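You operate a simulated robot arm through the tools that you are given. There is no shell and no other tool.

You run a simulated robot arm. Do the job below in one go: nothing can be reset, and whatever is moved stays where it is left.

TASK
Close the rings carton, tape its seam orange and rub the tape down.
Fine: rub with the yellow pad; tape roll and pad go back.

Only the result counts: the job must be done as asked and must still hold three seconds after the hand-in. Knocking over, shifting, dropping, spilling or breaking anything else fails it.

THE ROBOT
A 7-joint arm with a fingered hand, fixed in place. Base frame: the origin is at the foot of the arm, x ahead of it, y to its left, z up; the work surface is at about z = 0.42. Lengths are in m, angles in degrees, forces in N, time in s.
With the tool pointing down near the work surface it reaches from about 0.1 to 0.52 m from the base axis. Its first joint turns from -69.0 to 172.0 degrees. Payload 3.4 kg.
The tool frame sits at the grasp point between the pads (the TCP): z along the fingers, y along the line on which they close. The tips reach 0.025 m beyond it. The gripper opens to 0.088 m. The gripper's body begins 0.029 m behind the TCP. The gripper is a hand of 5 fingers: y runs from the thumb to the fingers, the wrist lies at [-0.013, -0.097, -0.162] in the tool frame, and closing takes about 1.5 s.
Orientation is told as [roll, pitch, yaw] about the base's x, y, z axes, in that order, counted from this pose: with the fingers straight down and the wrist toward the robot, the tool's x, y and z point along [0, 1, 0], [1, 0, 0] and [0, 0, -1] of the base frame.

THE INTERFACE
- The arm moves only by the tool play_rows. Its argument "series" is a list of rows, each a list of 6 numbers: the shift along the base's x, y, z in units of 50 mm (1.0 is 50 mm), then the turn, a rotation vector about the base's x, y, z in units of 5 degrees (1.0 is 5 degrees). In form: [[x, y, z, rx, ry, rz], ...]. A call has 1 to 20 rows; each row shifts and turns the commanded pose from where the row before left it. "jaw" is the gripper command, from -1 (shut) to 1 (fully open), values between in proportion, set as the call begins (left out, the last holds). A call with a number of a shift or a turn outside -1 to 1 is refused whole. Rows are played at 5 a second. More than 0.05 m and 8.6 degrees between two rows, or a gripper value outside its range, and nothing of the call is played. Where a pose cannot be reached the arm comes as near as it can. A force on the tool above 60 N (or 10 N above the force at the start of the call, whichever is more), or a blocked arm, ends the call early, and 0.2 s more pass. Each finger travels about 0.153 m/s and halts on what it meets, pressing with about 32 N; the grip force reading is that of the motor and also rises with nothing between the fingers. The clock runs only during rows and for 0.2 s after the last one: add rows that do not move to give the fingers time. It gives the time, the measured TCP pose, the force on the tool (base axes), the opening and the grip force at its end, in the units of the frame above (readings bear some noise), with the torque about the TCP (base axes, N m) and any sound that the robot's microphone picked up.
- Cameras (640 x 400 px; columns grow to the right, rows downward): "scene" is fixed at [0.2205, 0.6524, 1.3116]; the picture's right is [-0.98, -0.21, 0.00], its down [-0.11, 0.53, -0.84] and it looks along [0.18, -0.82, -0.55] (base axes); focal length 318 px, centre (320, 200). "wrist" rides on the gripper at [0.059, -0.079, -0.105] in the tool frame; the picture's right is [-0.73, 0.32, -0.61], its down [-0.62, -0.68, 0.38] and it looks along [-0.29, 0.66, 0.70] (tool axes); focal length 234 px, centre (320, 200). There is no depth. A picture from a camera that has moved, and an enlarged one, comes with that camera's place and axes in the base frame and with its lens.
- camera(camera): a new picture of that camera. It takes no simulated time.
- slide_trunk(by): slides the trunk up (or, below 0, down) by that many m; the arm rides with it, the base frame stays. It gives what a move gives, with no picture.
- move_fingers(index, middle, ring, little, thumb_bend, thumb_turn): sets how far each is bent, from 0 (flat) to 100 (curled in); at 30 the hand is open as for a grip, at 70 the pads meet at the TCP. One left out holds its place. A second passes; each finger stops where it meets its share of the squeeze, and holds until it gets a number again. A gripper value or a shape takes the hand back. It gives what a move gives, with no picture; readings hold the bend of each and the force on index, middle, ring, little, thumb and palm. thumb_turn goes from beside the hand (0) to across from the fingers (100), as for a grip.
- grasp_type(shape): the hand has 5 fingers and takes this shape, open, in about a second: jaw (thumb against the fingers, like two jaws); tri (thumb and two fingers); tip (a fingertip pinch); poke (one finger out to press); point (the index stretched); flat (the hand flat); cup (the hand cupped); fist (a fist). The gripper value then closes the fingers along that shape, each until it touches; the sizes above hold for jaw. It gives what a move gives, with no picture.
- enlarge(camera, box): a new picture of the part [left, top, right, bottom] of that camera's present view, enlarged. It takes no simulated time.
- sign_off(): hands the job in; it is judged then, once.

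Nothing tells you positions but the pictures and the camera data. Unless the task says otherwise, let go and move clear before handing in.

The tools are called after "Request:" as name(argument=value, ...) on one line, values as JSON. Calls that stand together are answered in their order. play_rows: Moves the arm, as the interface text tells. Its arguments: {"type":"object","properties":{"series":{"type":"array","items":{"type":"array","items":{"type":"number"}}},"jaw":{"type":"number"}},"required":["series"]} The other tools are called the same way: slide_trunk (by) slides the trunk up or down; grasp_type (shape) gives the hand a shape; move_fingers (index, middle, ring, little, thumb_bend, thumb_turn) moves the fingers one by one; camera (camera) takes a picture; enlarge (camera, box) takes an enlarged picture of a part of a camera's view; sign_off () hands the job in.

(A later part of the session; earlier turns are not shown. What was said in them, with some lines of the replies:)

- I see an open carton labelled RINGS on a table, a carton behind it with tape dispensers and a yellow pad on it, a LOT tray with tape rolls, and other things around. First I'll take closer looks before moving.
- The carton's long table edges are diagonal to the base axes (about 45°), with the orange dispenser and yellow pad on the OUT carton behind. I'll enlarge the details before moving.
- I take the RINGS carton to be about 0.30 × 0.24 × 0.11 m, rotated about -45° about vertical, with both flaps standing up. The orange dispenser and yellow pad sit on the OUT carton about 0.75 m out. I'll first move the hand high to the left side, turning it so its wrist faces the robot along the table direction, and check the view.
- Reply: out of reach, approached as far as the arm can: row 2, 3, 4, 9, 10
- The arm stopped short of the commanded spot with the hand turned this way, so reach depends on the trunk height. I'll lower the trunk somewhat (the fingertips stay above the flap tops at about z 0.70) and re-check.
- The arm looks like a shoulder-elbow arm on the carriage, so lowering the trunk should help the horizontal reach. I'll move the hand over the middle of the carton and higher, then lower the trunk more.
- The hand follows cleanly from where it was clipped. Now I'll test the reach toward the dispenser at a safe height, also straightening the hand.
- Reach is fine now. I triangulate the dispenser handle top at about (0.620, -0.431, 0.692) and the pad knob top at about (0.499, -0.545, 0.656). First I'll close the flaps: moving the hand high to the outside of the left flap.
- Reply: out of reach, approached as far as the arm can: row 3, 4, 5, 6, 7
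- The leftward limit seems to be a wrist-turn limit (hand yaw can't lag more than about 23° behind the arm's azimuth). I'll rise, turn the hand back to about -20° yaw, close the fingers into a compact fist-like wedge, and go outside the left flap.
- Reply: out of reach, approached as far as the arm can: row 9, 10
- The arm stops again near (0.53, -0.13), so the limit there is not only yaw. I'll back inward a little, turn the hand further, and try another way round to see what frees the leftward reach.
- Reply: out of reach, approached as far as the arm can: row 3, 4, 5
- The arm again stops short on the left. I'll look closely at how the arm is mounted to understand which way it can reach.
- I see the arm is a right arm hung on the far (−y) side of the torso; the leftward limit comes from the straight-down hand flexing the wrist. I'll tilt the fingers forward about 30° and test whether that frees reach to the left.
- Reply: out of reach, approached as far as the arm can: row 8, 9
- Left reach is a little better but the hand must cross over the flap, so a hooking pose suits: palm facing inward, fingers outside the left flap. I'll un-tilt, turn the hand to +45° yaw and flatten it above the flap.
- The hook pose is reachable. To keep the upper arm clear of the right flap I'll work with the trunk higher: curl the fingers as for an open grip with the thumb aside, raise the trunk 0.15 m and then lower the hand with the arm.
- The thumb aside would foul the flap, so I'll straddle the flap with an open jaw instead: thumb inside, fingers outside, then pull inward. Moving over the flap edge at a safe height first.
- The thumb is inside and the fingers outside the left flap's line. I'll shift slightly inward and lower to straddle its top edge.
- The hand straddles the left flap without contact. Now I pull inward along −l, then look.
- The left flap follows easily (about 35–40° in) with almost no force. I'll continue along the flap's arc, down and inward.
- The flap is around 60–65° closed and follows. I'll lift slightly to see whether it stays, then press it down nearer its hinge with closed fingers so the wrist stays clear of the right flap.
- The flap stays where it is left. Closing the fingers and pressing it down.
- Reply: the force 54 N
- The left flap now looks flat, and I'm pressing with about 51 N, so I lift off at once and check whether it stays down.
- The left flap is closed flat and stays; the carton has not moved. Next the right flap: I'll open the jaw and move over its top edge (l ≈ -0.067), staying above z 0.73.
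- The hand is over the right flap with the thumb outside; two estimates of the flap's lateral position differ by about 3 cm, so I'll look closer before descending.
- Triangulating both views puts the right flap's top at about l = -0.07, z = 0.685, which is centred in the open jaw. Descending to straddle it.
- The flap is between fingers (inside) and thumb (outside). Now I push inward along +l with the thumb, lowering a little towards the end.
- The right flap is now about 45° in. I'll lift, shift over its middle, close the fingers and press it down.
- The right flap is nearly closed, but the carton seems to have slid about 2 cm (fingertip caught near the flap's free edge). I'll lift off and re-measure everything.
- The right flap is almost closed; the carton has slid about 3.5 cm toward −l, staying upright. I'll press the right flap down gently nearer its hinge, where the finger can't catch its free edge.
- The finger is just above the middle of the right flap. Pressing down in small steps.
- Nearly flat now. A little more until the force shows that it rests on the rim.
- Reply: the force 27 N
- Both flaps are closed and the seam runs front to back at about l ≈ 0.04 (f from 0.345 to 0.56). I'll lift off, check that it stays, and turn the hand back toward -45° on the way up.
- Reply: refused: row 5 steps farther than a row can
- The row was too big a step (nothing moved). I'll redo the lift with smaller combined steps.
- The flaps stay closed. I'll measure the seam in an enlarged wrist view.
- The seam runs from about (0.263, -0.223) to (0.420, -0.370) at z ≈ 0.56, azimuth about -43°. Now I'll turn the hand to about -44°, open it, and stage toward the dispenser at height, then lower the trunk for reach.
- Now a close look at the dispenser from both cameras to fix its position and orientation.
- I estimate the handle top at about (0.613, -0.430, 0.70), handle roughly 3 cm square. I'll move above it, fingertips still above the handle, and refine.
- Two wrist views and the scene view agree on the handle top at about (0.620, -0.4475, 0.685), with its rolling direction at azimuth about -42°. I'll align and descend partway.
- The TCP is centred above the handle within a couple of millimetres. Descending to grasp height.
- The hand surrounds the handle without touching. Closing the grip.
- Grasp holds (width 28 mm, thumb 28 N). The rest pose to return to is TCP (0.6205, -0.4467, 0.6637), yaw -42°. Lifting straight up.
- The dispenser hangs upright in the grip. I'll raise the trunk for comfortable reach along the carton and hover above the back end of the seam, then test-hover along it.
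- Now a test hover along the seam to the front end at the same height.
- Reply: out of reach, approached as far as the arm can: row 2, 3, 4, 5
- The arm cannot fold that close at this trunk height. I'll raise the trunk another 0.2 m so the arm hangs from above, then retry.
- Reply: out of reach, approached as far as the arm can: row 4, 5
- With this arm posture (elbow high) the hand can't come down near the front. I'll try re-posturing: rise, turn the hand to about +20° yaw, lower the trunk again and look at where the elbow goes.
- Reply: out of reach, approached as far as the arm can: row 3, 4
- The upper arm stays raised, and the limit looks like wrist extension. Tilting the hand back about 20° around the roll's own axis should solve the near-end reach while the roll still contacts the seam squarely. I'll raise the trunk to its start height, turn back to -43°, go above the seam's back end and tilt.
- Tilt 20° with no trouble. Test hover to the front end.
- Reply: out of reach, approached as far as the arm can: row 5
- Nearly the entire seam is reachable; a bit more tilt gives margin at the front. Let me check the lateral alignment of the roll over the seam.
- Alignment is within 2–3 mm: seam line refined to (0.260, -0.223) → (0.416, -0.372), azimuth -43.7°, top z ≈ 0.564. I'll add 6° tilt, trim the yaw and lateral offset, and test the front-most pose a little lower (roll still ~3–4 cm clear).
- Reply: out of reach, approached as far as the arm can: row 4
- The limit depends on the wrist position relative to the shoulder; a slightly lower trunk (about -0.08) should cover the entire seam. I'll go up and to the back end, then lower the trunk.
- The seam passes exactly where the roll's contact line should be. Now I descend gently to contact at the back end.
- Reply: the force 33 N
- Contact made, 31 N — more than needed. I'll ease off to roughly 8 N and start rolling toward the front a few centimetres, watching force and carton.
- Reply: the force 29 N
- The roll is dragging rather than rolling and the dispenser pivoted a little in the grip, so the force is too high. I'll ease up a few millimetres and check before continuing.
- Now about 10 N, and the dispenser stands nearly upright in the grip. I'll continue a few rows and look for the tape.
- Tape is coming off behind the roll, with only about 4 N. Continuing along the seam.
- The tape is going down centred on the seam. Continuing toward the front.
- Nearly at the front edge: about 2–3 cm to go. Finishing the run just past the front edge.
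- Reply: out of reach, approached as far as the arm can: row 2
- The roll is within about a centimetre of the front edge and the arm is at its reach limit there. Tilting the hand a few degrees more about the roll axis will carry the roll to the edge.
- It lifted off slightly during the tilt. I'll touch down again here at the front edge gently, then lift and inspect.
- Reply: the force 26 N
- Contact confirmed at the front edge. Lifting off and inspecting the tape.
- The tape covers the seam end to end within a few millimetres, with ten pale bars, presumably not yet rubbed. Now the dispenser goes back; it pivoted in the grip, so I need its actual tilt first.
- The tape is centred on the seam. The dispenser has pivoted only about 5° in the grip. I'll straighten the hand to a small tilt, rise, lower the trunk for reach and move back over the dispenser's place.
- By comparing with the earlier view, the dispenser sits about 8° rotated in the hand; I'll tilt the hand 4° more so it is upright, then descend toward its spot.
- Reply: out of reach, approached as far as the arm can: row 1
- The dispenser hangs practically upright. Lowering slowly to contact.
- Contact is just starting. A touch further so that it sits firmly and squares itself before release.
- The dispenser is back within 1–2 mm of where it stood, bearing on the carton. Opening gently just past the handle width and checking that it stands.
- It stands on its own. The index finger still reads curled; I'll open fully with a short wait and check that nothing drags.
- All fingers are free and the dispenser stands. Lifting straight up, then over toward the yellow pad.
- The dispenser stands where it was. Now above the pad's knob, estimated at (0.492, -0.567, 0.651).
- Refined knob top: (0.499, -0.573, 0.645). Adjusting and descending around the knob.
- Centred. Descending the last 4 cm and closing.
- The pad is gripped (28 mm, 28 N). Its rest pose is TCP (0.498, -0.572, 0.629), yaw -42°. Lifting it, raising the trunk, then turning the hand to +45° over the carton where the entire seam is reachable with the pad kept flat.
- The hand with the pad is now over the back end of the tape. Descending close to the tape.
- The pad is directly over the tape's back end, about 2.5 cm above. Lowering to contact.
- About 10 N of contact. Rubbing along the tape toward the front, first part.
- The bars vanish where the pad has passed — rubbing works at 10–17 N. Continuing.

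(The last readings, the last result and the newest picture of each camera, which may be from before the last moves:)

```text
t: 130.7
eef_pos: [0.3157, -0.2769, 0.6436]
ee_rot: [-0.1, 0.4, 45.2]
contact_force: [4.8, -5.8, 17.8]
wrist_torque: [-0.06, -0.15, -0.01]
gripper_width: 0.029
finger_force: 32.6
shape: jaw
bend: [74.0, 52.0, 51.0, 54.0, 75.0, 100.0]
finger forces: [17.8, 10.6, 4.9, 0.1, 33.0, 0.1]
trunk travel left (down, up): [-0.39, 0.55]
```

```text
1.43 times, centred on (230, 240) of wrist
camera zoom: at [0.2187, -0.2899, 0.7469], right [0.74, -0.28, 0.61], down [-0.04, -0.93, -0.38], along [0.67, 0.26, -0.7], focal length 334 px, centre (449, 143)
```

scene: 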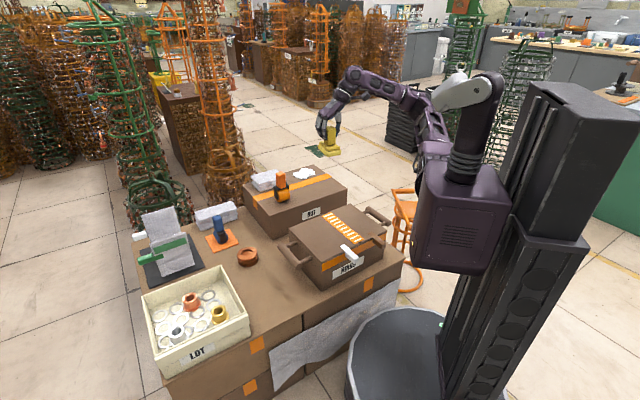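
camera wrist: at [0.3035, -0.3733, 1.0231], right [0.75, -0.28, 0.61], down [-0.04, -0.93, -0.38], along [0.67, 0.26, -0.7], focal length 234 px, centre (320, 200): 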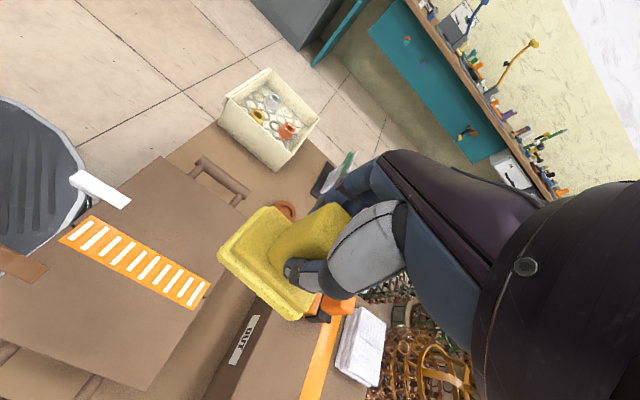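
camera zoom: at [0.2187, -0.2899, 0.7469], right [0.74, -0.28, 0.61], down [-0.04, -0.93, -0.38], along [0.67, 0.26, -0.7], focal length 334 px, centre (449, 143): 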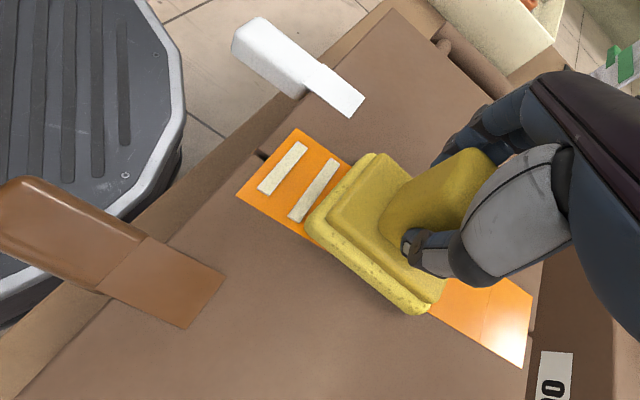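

Two bars left. Continuing to the front end.

Request:
play_rows(series=[[-0.172, 0.164, 0, 0, 0, 0], [-0.172, 0.164, 0, 0, 0, 0], [-0.172, 0.164, 0, 0, 0, 0], [-0.172, 0.164, 0.01, 0, 0, 0], [-0.172, 0.164, 0.01, 0, 0, 0]])

Request:
enlarge(camera="scene", box=[300, 160, 400, 260])

Request:
enlarge(camera="wrist", box=[60, 100, 400, 380])

```text
t: 131.9
eef_pos: [0.2773, -0.2387, 0.6423]
ee_rot: [-0.2, 0.4, 45.2]
contact_force: [6.4, -6.0, 18.7]
wrist_torque: [-0.15, -0.16, -0.02]
gripper_width: 0.0292
finger_force: 31.5
shape: jaw
bend: [74.0, 52.0, 51.0, 54.0, 75.0, 100.0]
finger forces: [18.2, 10.5, 4.9, 0.0, 32.3, 0.0]
out of reach, approached as far as the arm can: row 5
trunk travel left (down, up): [-0.39, 0.55]
```

```text
4.00 times, centred on (350, 210) of scene
camera zoom: at [0.2205, 0.6524, 1.3116], right [-0.98, -0.21, 0.0], down [-0.11, 0.53, -0.84], along [0.18, -0.82, -0.55], focal length 1272 px, centre (200, 160)
```

zoom: 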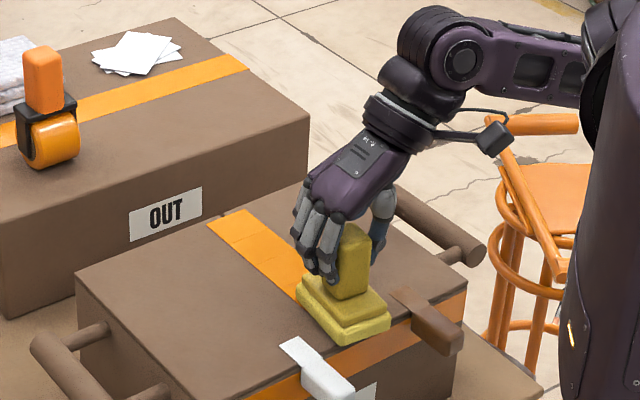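

```text
1.43 times, centred on (230, 240) of wrist
camera zoom: at [0.1794, -0.2523, 0.7466], right [0.74, -0.28, 0.61], down [-0.04, -0.93, -0.38], along [0.67, 0.26, -0.7], focal length 334 px, centre (449, 143)
```

zoom: 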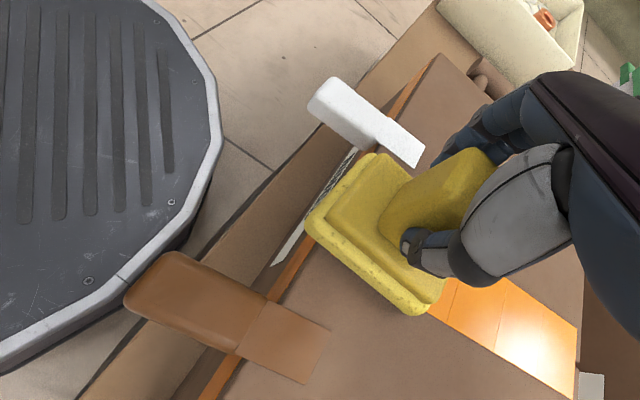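

The pad now covers the front end. Rubbing back the other way to make sure every part has been pressed.

Request:
play_rows(series=[[0, 0, 0, 0, 0, 0], [0.172, -0.164, 0, 0, 0, 0], [0.172, -0.164, 0, 0, 0, 0], [0.172, -0.164, 0, 0, 0, 0], [0.172, -0.164, 0, 0, 0, 0], [0.172, -0.164, 0, 0, 0, 0], [0.172, -0.164, 0, 0, 0, 0], [0.172, -0.164, 0, 0, 0, 0], [0.172, -0.164, 0, 0, 0, 0]])

Request:
enlarge(camera="scene", box=[300, 160, 400, 260])

Request:
enlarge(camera="wrist", box=[60, 100, 400, 380])

```text
t: 133.9
eef_pos: [0.3439, -0.3053, 0.6415]
ee_rot: [-0.2, 0.4, 45.2]
contact_force: [-3.7, 3.4, 9.5]
wrist_torque: [0.11, 0.05, 0.01]
gripper_width: 0.0293
finger_force: 32.2
shape: jaw
bend: [74.0, 54.0, 58.0, 54.0, 76.0, 96.0]
finger forces: [19.2, 7.4, 2.8, 0.1, 30.7, 0.0]
trunk travel left (down, up): [-0.39, 0.55]
```

```text
4.00 times, centred on (350, 210) of scene
camera zoom: at [0.2205, 0.6524, 1.3116], right [-0.98, -0.21, 0.0], down [-0.11, 0.53, -0.84], along [0.18, -0.82, -0.55], focal length 1272 px, centre (200, 160)
```

zoom: 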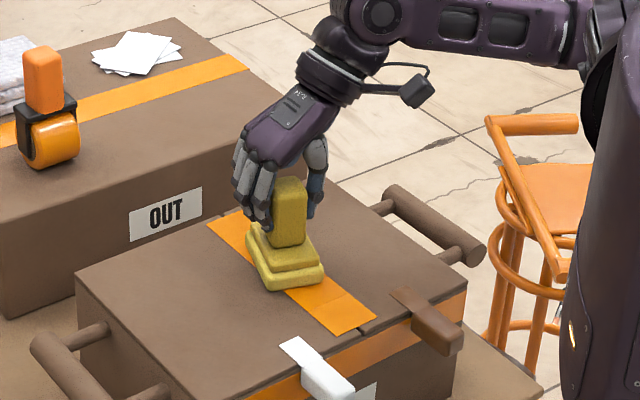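

```text
1.43 times, centred on (230, 240) of wrist
camera zoom: at [0.2468, -0.3175, 0.7467], right [0.74, -0.28, 0.61], down [-0.04, -0.93, -0.38], along [0.67, 0.26, -0.7], focal length 334 px, centre (449, 143)
```

zoom: 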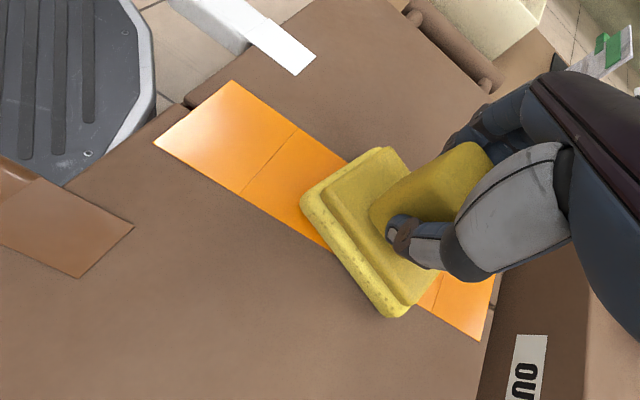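

All bars are gone, the tape looks smooth. Lifting the pad and inspecting the full tape.

Request:
play_rows(series=[[0, 0, 0.2, 0, 0, 0], [0, 0, 0.6, 0, 0, 0], [0, 0, 0.8, 0, 0, 0], [0, 0, 0.8, 0, 0, 0], [0.2, -0.4, 0.8, 0, 0, 0], [0.2, -0.4, 0.8, 0, 0, 0], [0.2, -0.4, 0.8, 0, 0, 0], [0, 0, 0, 0, 0, 0]])

Request:
enlarge(camera="scene", box=[310, 180, 390, 260])

Request:
camera(camera="wrist")

Request:
camera(camera="scene")

```text
t: 135.7
eef_pos: [0.3667, -0.3507, 0.8519]
ee_rot: [-0.1, 0.3, 45.2]
contact_force: [0.6, 0.0, -2.2]
wrist_torque: [0.03, -0.01, -0.01]
gripper_width: 0.029
finger_force: 31.9
shape: jaw
bend: [74.0, 54.0, 58.0, 54.0, 76.0, 96.0]
finger forces: [19.1, 7.2, 3.2, 0.0, 29.4, 0.0]
out of reach, approached as far as the arm can: row 7
trunk travel left (down, up): [-0.39, 0.55]
```

```text
5.00 times, centred on (350, 220) of scene
camera zoom: at [0.2205, 0.6524, 1.3116], right [-0.98, -0.21, 0.0], down [-0.11, 0.53, -0.84], along [0.18, -0.82, -0.55], focal length 1590 px, centre (170, 100)
```

zoom: 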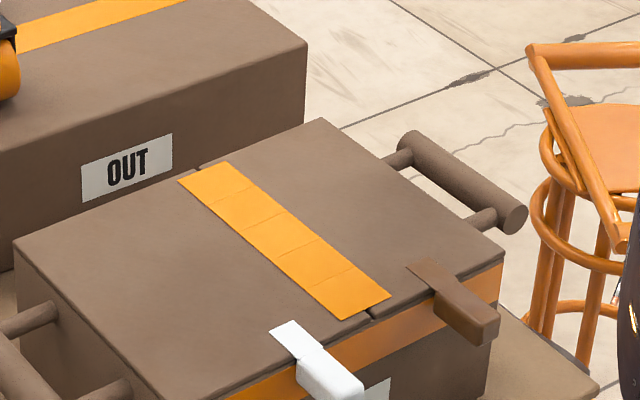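

```text
taken
camera wrist: at [0.2702, -0.3634, 0.9564], right [0.74, -0.28, 0.61], down [-0.04, -0.92, -0.38], along [0.67, 0.26, -0.7], focal length 234 px, centre (320, 200)
```

wrist: 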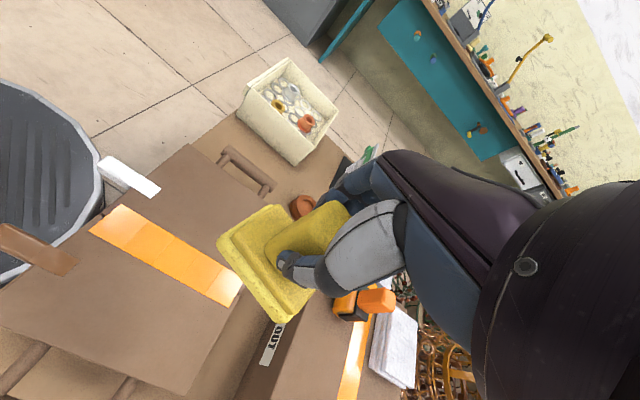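

```text
taken
```

scene: 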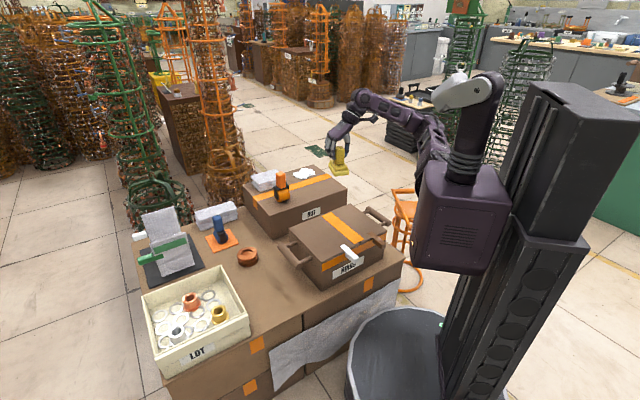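

The tape is smooth and complete. Before putting the pad back, I check how much it turned in the grip.

Request:
enlarge(camera="wrist", box=[190, 180, 370, 340])

Request:
enlarge(camera="scene", box=[305, 110, 385, 190])

```text
2.50 times, centred on (280, 260) of wrist
camera zoom: at [0.2702, -0.3634, 0.9564], right [0.74, -0.28, 0.61], down [-0.04, -0.92, -0.38], along [0.67, 0.26, -0.7], focal length 585 px, centre (420, 50)
```

zoom: 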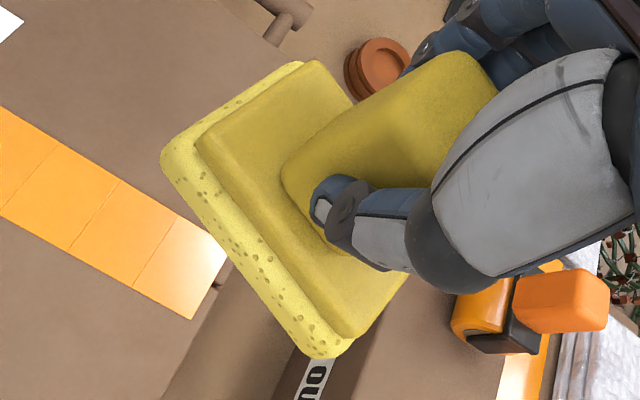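

```text
5.00 times, centred on (345, 150) of scene
camera zoom: at [0.2205, 0.6524, 1.3116], right [-0.98, -0.21, 0.0], down [-0.11, 0.53, -0.84], along [0.18, -0.82, -0.55], focal length 1590 px, centre (195, 450)
```

zoom: 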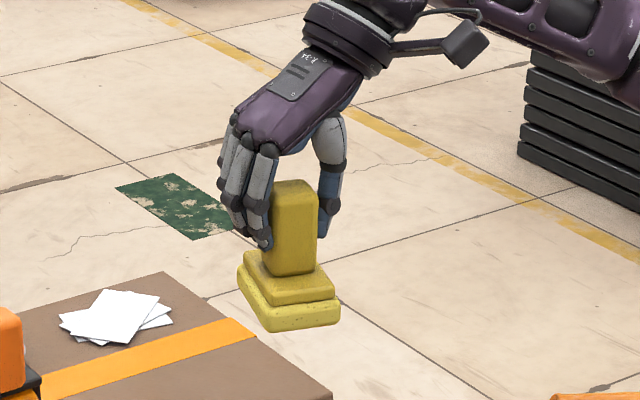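

The pad has turned about 9° clockwise in the grip. I'll carry it back with the hand yaw set about 9° to compensate (≈ -33°), raising first, then lowering the trunk for reach.

Request:
play_rows(series=[[0, -0.05, 0.35, 0, 0, -0.978], [0, -0.1, 0.35, 0, 0, -0.978], [0.1, -0.25, 0.35, 0, 0, -0.978], [0.19, -0.3, 0.3, 0, 0, -0.978], [0.19, -0.31, 0, 0, 0, -0.978], [0.19, -0.31, 0, 0, 0, -0.978], [0.19, -0.31, 0, 0, 0, -0.978], [0.19, -0.31, 0, 0, 0, -0.978], [0.19, -0.31, 0, 0, 0, -0.978], [0.19, -0.31, 0, 0, 0, -0.978], [0.19, -0.31, 0, 0, 0, -0.978], [0.19, -0.31, 0, 0, 0, -0.978], [0.19, -0.31, 0, 0, 0, -0.978], [0.19, -0.31, 0, 0, 0, -0.978], [0.19, -0.31, 0, 0, 0, -0.978], [0.24, -0.31, 0, 0, 0, -0.978], [0, 0, 0, 0, 0, 0]])

Request:
slide_trunk(by=-0.15)

Request:
enlarge(camera="scene", box=[265, 105, 365, 205])

Request:
enlarge(camera="wrist", box=[150, 150, 420, 380])

```text
t: 139.3
eef_pos: [0.4851, -0.5434, 0.8846]
ee_rot: [-1.6, -2.6, -33.1]
contact_force: [-0.1, 0.2, -1.1]
wrist_torque: [0.0, 0.01, 0.02]
gripper_width: 0.0288
finger_force: 32.6
shape: jaw
bend: [74.0, 54.0, 58.0, 54.0, 76.0, 96.0]
finger forces: [19.0, 7.4, 3.2, 0.1, 29.7, 0.1]
out of reach, approached as far as the arm can: row 1, 2, 3, 4
trunk travel left (down, up): [-0.39, 0.55]
```

```text
t: 141.0
eef_pos: [0.4848, -0.5429, 0.7348]
ee_rot: [-1.5, -2.5, -33.1]
contact_force: [-0.3, 0.0, -1.3]
wrist_torque: [-0.01, -0.01, 0.01]
gripper_width: 0.0289
finger_force: 31.7
shape: jaw
bend: [74.0, 54.0, 58.0, 54.0, 76.0, 96.0]
finger forces: [18.9, 7.4, 3.2, 0.0, 29.7, 0.1]
trunk travel left (down, up): [-0.24, 0.7]
```

```text
4.00 times, centred on (315, 155) of scene
camera zoom: at [0.2205, 0.6524, 1.3116], right [-0.98, -0.21, 0.0], down [-0.11, 0.53, -0.84], along [0.18, -0.82, -0.55], focal length 1272 px, centre (340, 380)
```

zoom: 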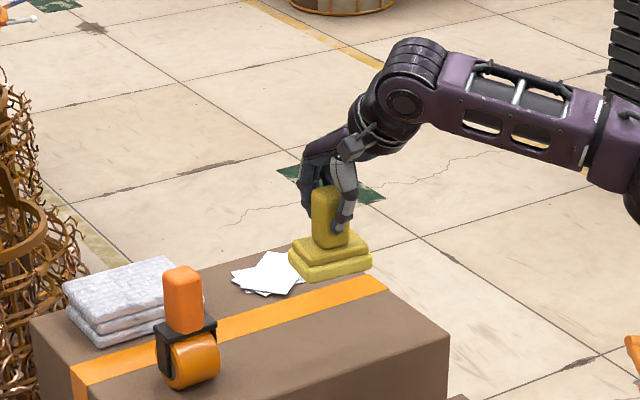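

```text
1.74 times, centred on (285, 265) of wrist
camera zoom: at [0.4482, -0.4447, 0.8336], right [-0.14, -0.76, 0.64], down [-0.9, -0.17, -0.4], along [0.41, -0.63, -0.66], focal length 407 px, centre (381, 87)
```

zoom: 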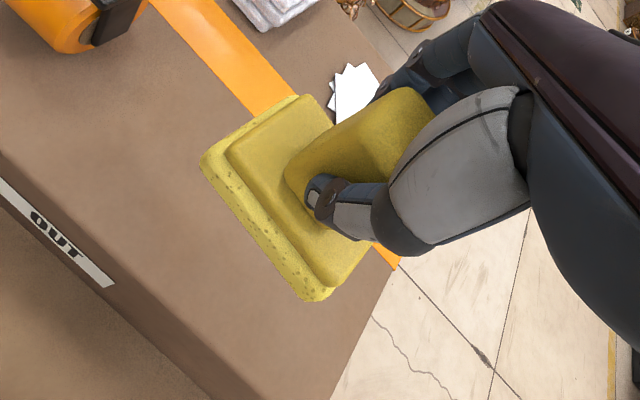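

The pad's orientation now matches its original one. Correcting the slight hand tilt, moving over the spot and descending most of the way.

Request:
play_rows(series=[[0.107, -0.3, 0, 0.26, 0.13, 0], [0.107, -0.3, 0, 0.26, 0.13, 0], [0, 0, -0.5, 0, 0, 0], [0, 0, -0.5, 0, 0, 0], [0, 0, -0.5, 0, 0, 0], [0, 0, -0.2, 0, 0, 0], [0, 0, 0, 0, 0, 0]])

Request:
enlarge(camera="scene", box=[275, 125, 355, 205])

Request:
enlarge(camera="wrist", box=[180, 180, 420, 380])

```text
t: 142.6
eef_pos: [0.4954, -0.5729, 0.6499]
ee_rot: [0.0, 0.0, -33.0]
contact_force: [-0.7, 0.1, -1.2]
wrist_torque: [0.03, -0.03, -0.04]
gripper_width: 0.029
finger_force: 31.8
shape: jaw
bend: [74.0, 54.0, 58.0, 54.0, 76.0, 96.0]
finger forces: [19.1, 7.7, 3.3, 0.1, 29.6, 0.0]
trunk travel left (down, up): [-0.24, 0.7]
```

```text
5.00 times, centred on (315, 165) of scene
camera zoom: at [0.2205, 0.6524, 1.3116], right [-0.98, -0.21, 0.0], down [-0.11, 0.53, -0.84], along [0.18, -0.82, -0.55], focal length 1590 px, centre (345, 375)
```

zoom: 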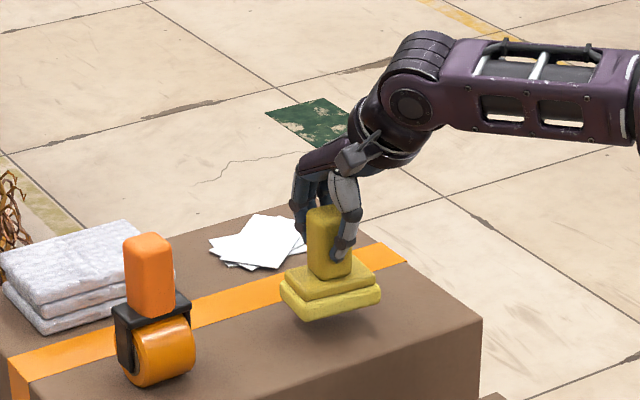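

```text
2.00 times, centred on (300, 280) of wrist
camera zoom: at [0.4612, -0.4797, 0.7537], right [-0.13, -0.78, 0.61], down [-0.91, -0.15, -0.38], along [0.39, -0.6, -0.7], focal length 468 px, centre (360, 40)
```

zoom: 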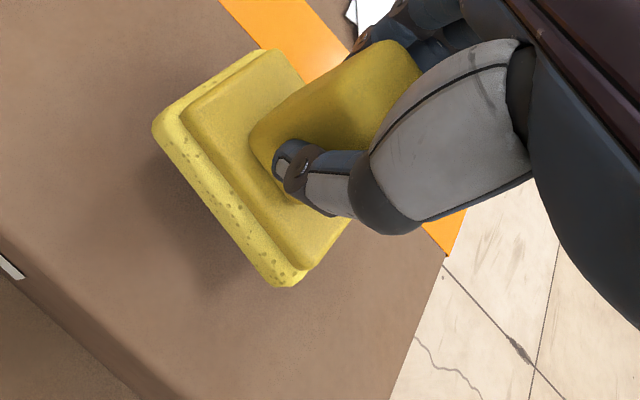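

Very close to the original spot. Final small correction and lowering to contact.

Request:
play_rows(series=[[0.02, 0.06, -0.15, 0, 0, 0], [0, 0, -0.15, 0, 0, 0], [0, 0, -0.06, 0, 0, 0], [0, 0, 0, 0, 0, 0]])

Request:
enlarge(camera="scene", box=[275, 125, 355, 205])

```text
t: 143.6
eef_pos: [0.4962, -0.5683, 0.6317]
ee_rot: [0.0, -0.1, -33.1]
contact_force: [-0.2, -0.5, -1.4]
wrist_torque: [0.01, -0.02, -0.03]
gripper_width: 0.0291
finger_force: 32.2
shape: jaw
bend: [74.0, 54.0, 58.0, 54.0, 76.0, 96.0]
finger forces: [18.9, 7.5, 3.2, 0.0, 29.6, 0.1]
trunk travel left (down, up): [-0.24, 0.7]
```

```text
5.00 times, centred on (315, 165) of scene
camera zoom: at [0.2205, 0.6524, 1.3116], right [-0.98, -0.21, 0.0], down [-0.11, 0.53, -0.84], along [0.18, -0.82, -0.55], focal length 1590 px, centre (345, 375)
```

zoom: 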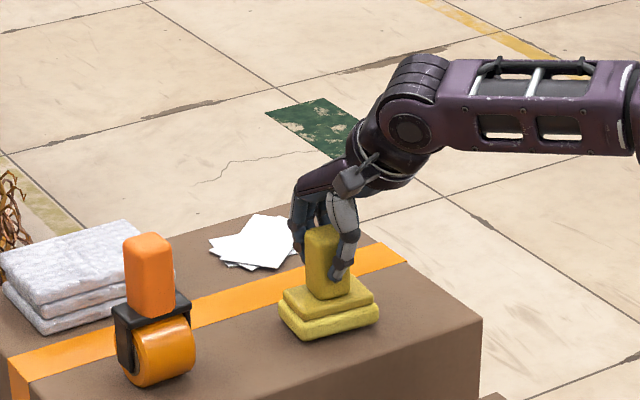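

Request:
play_rows(series=[[0, 0, -0.04, 0, 0, 0], [0, 0, 0, 0, 0, 0]])

Request:
play_rows(series=[[0, 0, -0.03, 0, 0, 0], [0, 0, 0, 0, 0, 0]])

```text
t: 144.2
eef_pos: [0.4971, -0.5702, 0.6303]
ee_rot: [0.1, 0.0, -32.9]
contact_force: [-0.6, 0.1, -1.2]
wrist_torque: [0.01, 0.02, 0.01]
gripper_width: 0.0292
finger_force: 31.8
shape: jaw
bend: [74.0, 54.0, 58.0, 54.0, 76.0, 96.0]
finger forces: [19.0, 7.5, 3.3, 0.1, 29.7, 0.1]
trunk travel left (down, up): [-0.24, 0.7]
```

```text
t: 144.8
eef_pos: [0.4968, -0.5696, 0.6263]
ee_rot: [0.1, 0.0, -33.1]
contact_force: [-1.7, 1.2, -0.9]
wrist_torque: [-0.01, -0.03, 0.02]
gripper_width: 0.0291
finger_force: 32.2
shape: jaw
bend: [74.0, 54.0, 58.0, 54.0, 76.0, 96.0]
finger forces: [19.1, 7.4, 3.2, 0.1, 29.7, 0.0]
trunk travel left (down, up): [-0.24, 0.7]
```

Request:
play_rows(series=[[0, 0, -0.03, 0, 0, 0], [0, 0, 0, 0, 0, 0]])

Request:
enlarge(camera="scene", box=[275, 125, 355, 205])

```text
t: 145.4
eef_pos: [0.4964, -0.5706, 0.6293]
ee_rot: [0.0, 0.0, -33.1]
contact_force: [-1.4, 0.3, 1.7]
wrist_torque: [-0.04, 0.0, 0.01]
gripper_width: 0.0292
finger_force: 32.2
shape: jaw
bend: [74.0, 54.0, 58.0, 54.0, 76.0, 96.0]
finger forces: [19.0, 7.5, 3.2, 0.0, 29.9, 0.0]
trunk travel left (down, up): [-0.24, 0.7]
```

```text
5.00 times, centred on (315, 165) of scene
camera zoom: at [0.2205, 0.6524, 1.3116], right [-0.98, -0.21, 0.0], down [-0.11, 0.53, -0.84], along [0.18, -0.82, -0.55], focal length 1590 px, centre (345, 375)
```

zoom: 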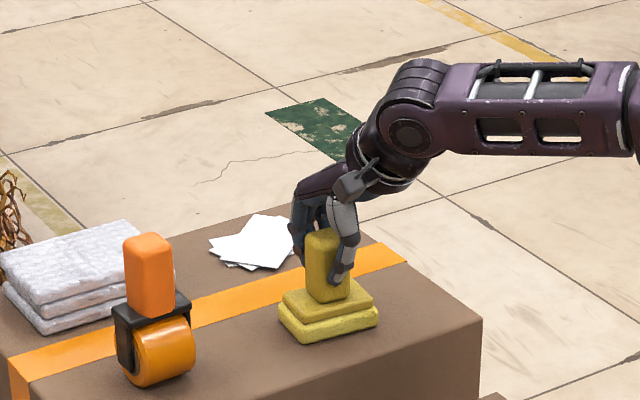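

Contact made, pad sitting flat. Opening gently, then fully.

Request:
play_rows(series=[[0, 0, 0, 0, 0, 0], [0, 0, 0, 0, 0, 0], [0, 0, 0, 0, 0, 0], [0, 0, 0, 0, 0, 0]], jaw=0.1)

Request:
play_rows(series=[[0, 0, 0, 0, 0, 0], [0, 0, 0, 0, 0, 0], [0, 0, 0, 0, 0, 0], [0, 0, 0, 0, 0, 0]], jaw=1)

Request:
enlarge(camera="scene", box=[275, 125, 355, 205])

Request:
enlarge(camera="wrist", box=[180, 180, 420, 380])

```text
t: 146.4
eef_pos: [0.4967, -0.5712, 0.6268]
ee_rot: [0.1, 0.0, -33.0]
contact_force: [0.4, 0.1, 0.5]
wrist_torque: [0.01, 0.0, 0.0]
gripper_width: 0.0481
finger_force: 0.1
shape: jaw
bend: [74.0, 43.0, 39.0, 42.0, 67.0, 100.0]
finger forces: [0.1, 0.0, 0.1, 0.1, 0.0, 0.0]
trunk travel left (down, up): [-0.24, 0.7]
```

```text
t: 147.4
eef_pos: [0.4964, -0.5692, 0.6271]
ee_rot: [0.0, -0.1, -33.0]
contact_force: [0.4, -0.9, -0.3]
wrist_torque: [-0.02, 0.0, -0.02]
gripper_width: 0.0878
finger_force: 0.0
shape: jaw
bend: [30.0, 30.0, 30.0, 30.0, 30.0, 98.0]
finger forces: [0.1, 0.0, 0.0, 0.0, 0.0, 0.0]
trunk travel left (down, up): [-0.24, 0.7]
```

```text
5.00 times, centred on (315, 165) of scene
camera zoom: at [0.2205, 0.6524, 1.3116], right [-0.98, -0.21, 0.0], down [-0.11, 0.53, -0.84], along [0.18, -0.82, -0.55], focal length 1590 px, centre (345, 375)
```

zoom: 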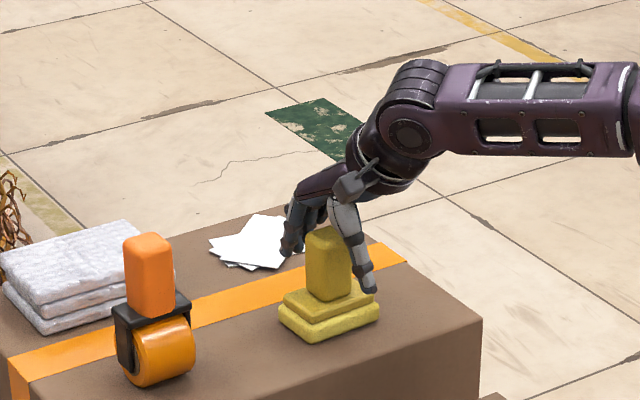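

```text
2.00 times, centred on (300, 280) of wrist
camera zoom: at [0.4622, -0.4764, 0.731], right [-0.13, -0.78, 0.61], down [-0.91, -0.15, -0.38], along [0.39, -0.6, -0.7], focal length 468 px, centre (360, 40)
```

zoom: 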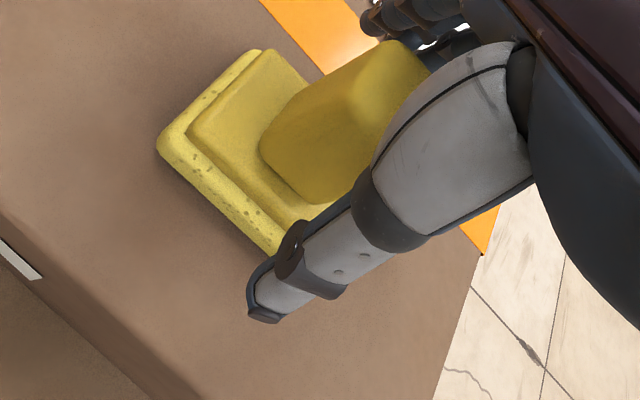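

The pad stands free. Lifting straight up and moving clear.

Request:
play_rows(series=[[0, 0, 0.3, 0, 0, 0], [0, 0, 0.6, 0, 0, 0], [0, 0, 0.8, 0, 0, 0], [0, 0, 0.8, 0, 0, 0], [0, 0, 0.8, 0, 0, 0], [-0.4, 0.3, 0.4, 0, 0, 0], [-0.5, 0.5, 0.3, 0, 0, 0], [-0.5, 0.5, 0, 0, 0, 0], [0, 0, 0, 0, 0, 0]])

Request:
camera(camera="scene")

Request:
enlarge(camera="scene", box=[245, 155, 335, 215])

Request:
enlarge(camera="scene", box=[270, 190, 400, 300])

Request:
camera(camera="wrist")

```text
t: 149.4
eef_pos: [0.4255, -0.5044, 0.8267]
ee_rot: [0.0, -0.1, -33.0]
contact_force: [0.6, 0.6, -0.1]
wrist_torque: [0.01, 0.01, -0.01]
gripper_width: 0.0881
finger_force: 0.1
shape: jaw
bend: [30.0, 30.0, 30.0, 30.0, 30.0, 98.0]
finger forces: [0.0, 0.1, 0.0, 0.1, 0.1, 0.0]
trunk travel left (down, up): [-0.24, 0.7]
```

```text
taken
```

scene: 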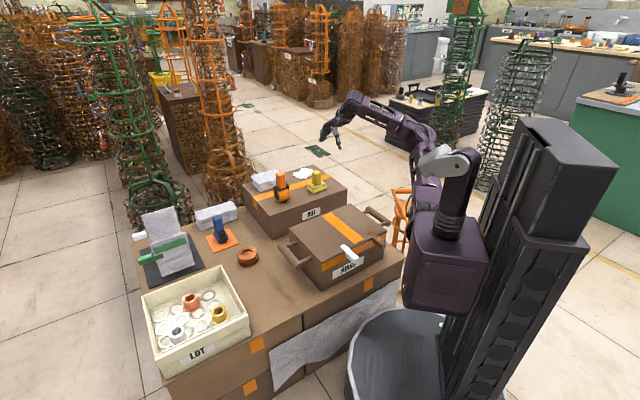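

```text
6.67 times, centred on (290, 185) of scene
camera zoom: at [0.2205, 0.6524, 1.3116], right [-0.98, -0.21, 0.0], down [-0.11, 0.53, -0.84], along [0.18, -0.82, -0.55], focal length 2120 px, centre (520, 300)
```

zoom: 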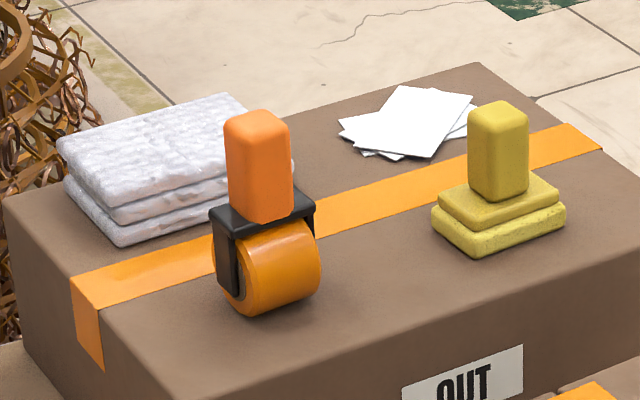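

```text
3.64 times, centred on (335, 245) of scene
camera zoom: at [0.2205, 0.6524, 1.3116], right [-0.98, -0.21, 0.0], down [-0.11, 0.53, -0.84], along [0.18, -0.82, -0.55], focal length 1156 px, centre (266, 36)
```

zoom: 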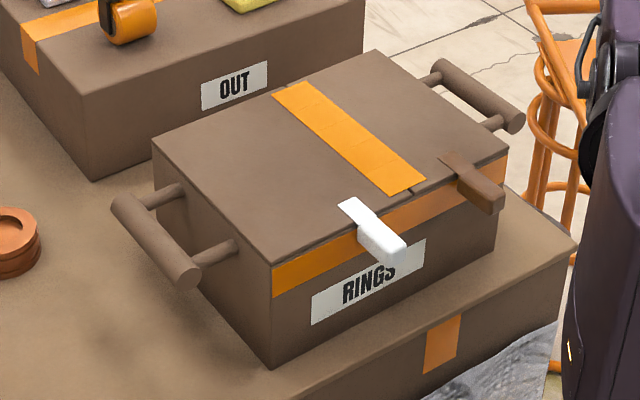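

```text
taken
camera wrist: at [0.3912, -0.4111, 0.931], right [-0.13, -0.78, 0.61], down [-0.91, -0.15, -0.38], along [0.39, -0.6, -0.7], focal length 234 px, centre (320, 200)
```

wrist: 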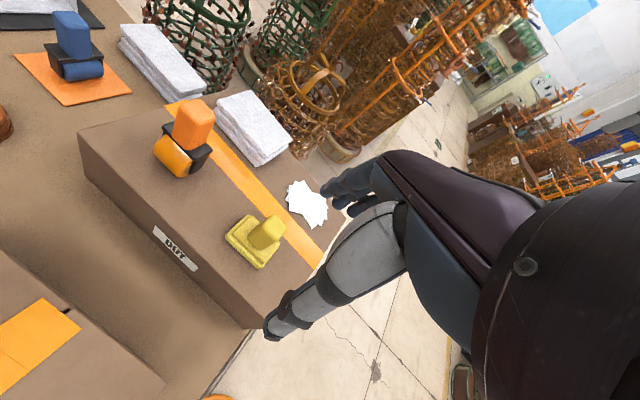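

Everything matches the original positions: dispenser and pad are back, papers and towels are untouched. One last close look at the tape and the seam ends before handing in.

Request:
enlarge(camera="scene", box=[320, 200, 380, 255])

Request:
enlarge(camera="scene", box=[120, 190, 280, 380])

Request:
play_rows(series=[[-0.3, 0, 0.5, 0, 0, 0], [-0.3, 0, 0.5, 0, 0, 0], [0, 0, 0, 0, 0, 0], [0, 0, 0, 0, 0, 0], [0, 0, 0, 0, 0, 0]])

```text
7.27 times, centred on (350, 228) of scene
camera zoom: at [0.2205, 0.6524, 1.3116], right [-0.98, -0.21, 0.0], down [-0.11, 0.53, -0.84], along [0.18, -0.82, -0.55], focal length 2313 px, centre (102, 0)
```

zoom: 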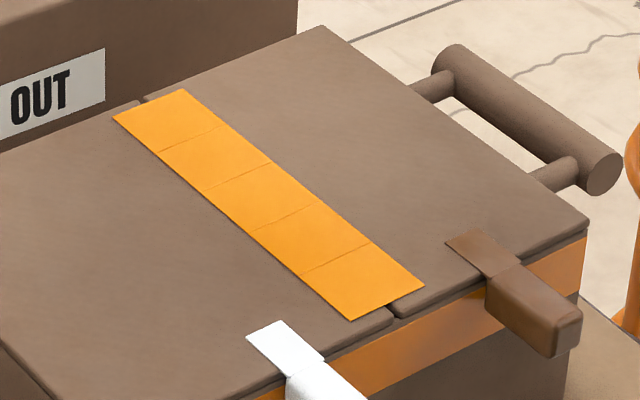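

```text
2.11 times, centred on (200, 285) of scene
camera zoom: at [0.2205, 0.6524, 1.3116], right [-0.98, -0.21, 0.0], down [-0.11, 0.53, -0.84], along [0.18, -0.82, -0.55], focal length 670 px, centre (573, 21)
```

zoom: 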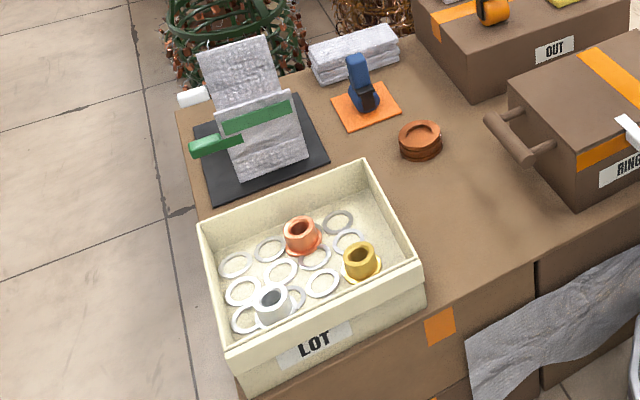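

```text
t: 150.6
eef_pos: [0.3959, -0.5035, 0.8774]
ee_rot: [-0.1, -0.1, -33.0]
contact_force: [0.0, 0.5, 0.2]
wrist_torque: [0.0, 0.02, 0.02]
gripper_width: 0.0881
finger_force: 0.0
shape: jaw
bend: [30.0, 30.0, 30.0, 30.0, 30.0, 98.0]
finger forces: [0.0, 0.1, 0.0, 0.0, 0.0, 0.0]
trunk travel left (down, up): [-0.24, 0.7]
```

The RINGS carton is closed, with orange tape along the whole seam, apart from about 6 mm at each end, and every bar rubbed smooth. The dispenser and yellow pad stand back in place and the hand is clear. The carton itself slid about 3.5 cm while I closed it; nothing else has moved. Handing in.

Request:
sign_off()

```text
The job is handed in.
```

The RINGS carton is closed, its seam is taped orange, and the tape is rubbed down with the yellow pad. I have handed the job in, but no verdict came back.

- **Carton position:** the carton slid about 3.5 cm to the robot's right while I was closing the right flap. I left it there, because pushing it back after taping could have disturbed the tape. If the judging counts the carton itself as having been shifted, this is the weak point.
- **Tape coverage:** the tape is centred on the seam and lies flat. It stops about 6 mm short of the carton edge at the front and at the back. All the pale bars on the tape disappeared after rubbing.
- **Tape roll and pad:** both stand back on the OUT carton, within about 2–3 mm of where they were.
- **Everything else:** the other items on the table look unmoved in the final pictures. The hand is open and clear.
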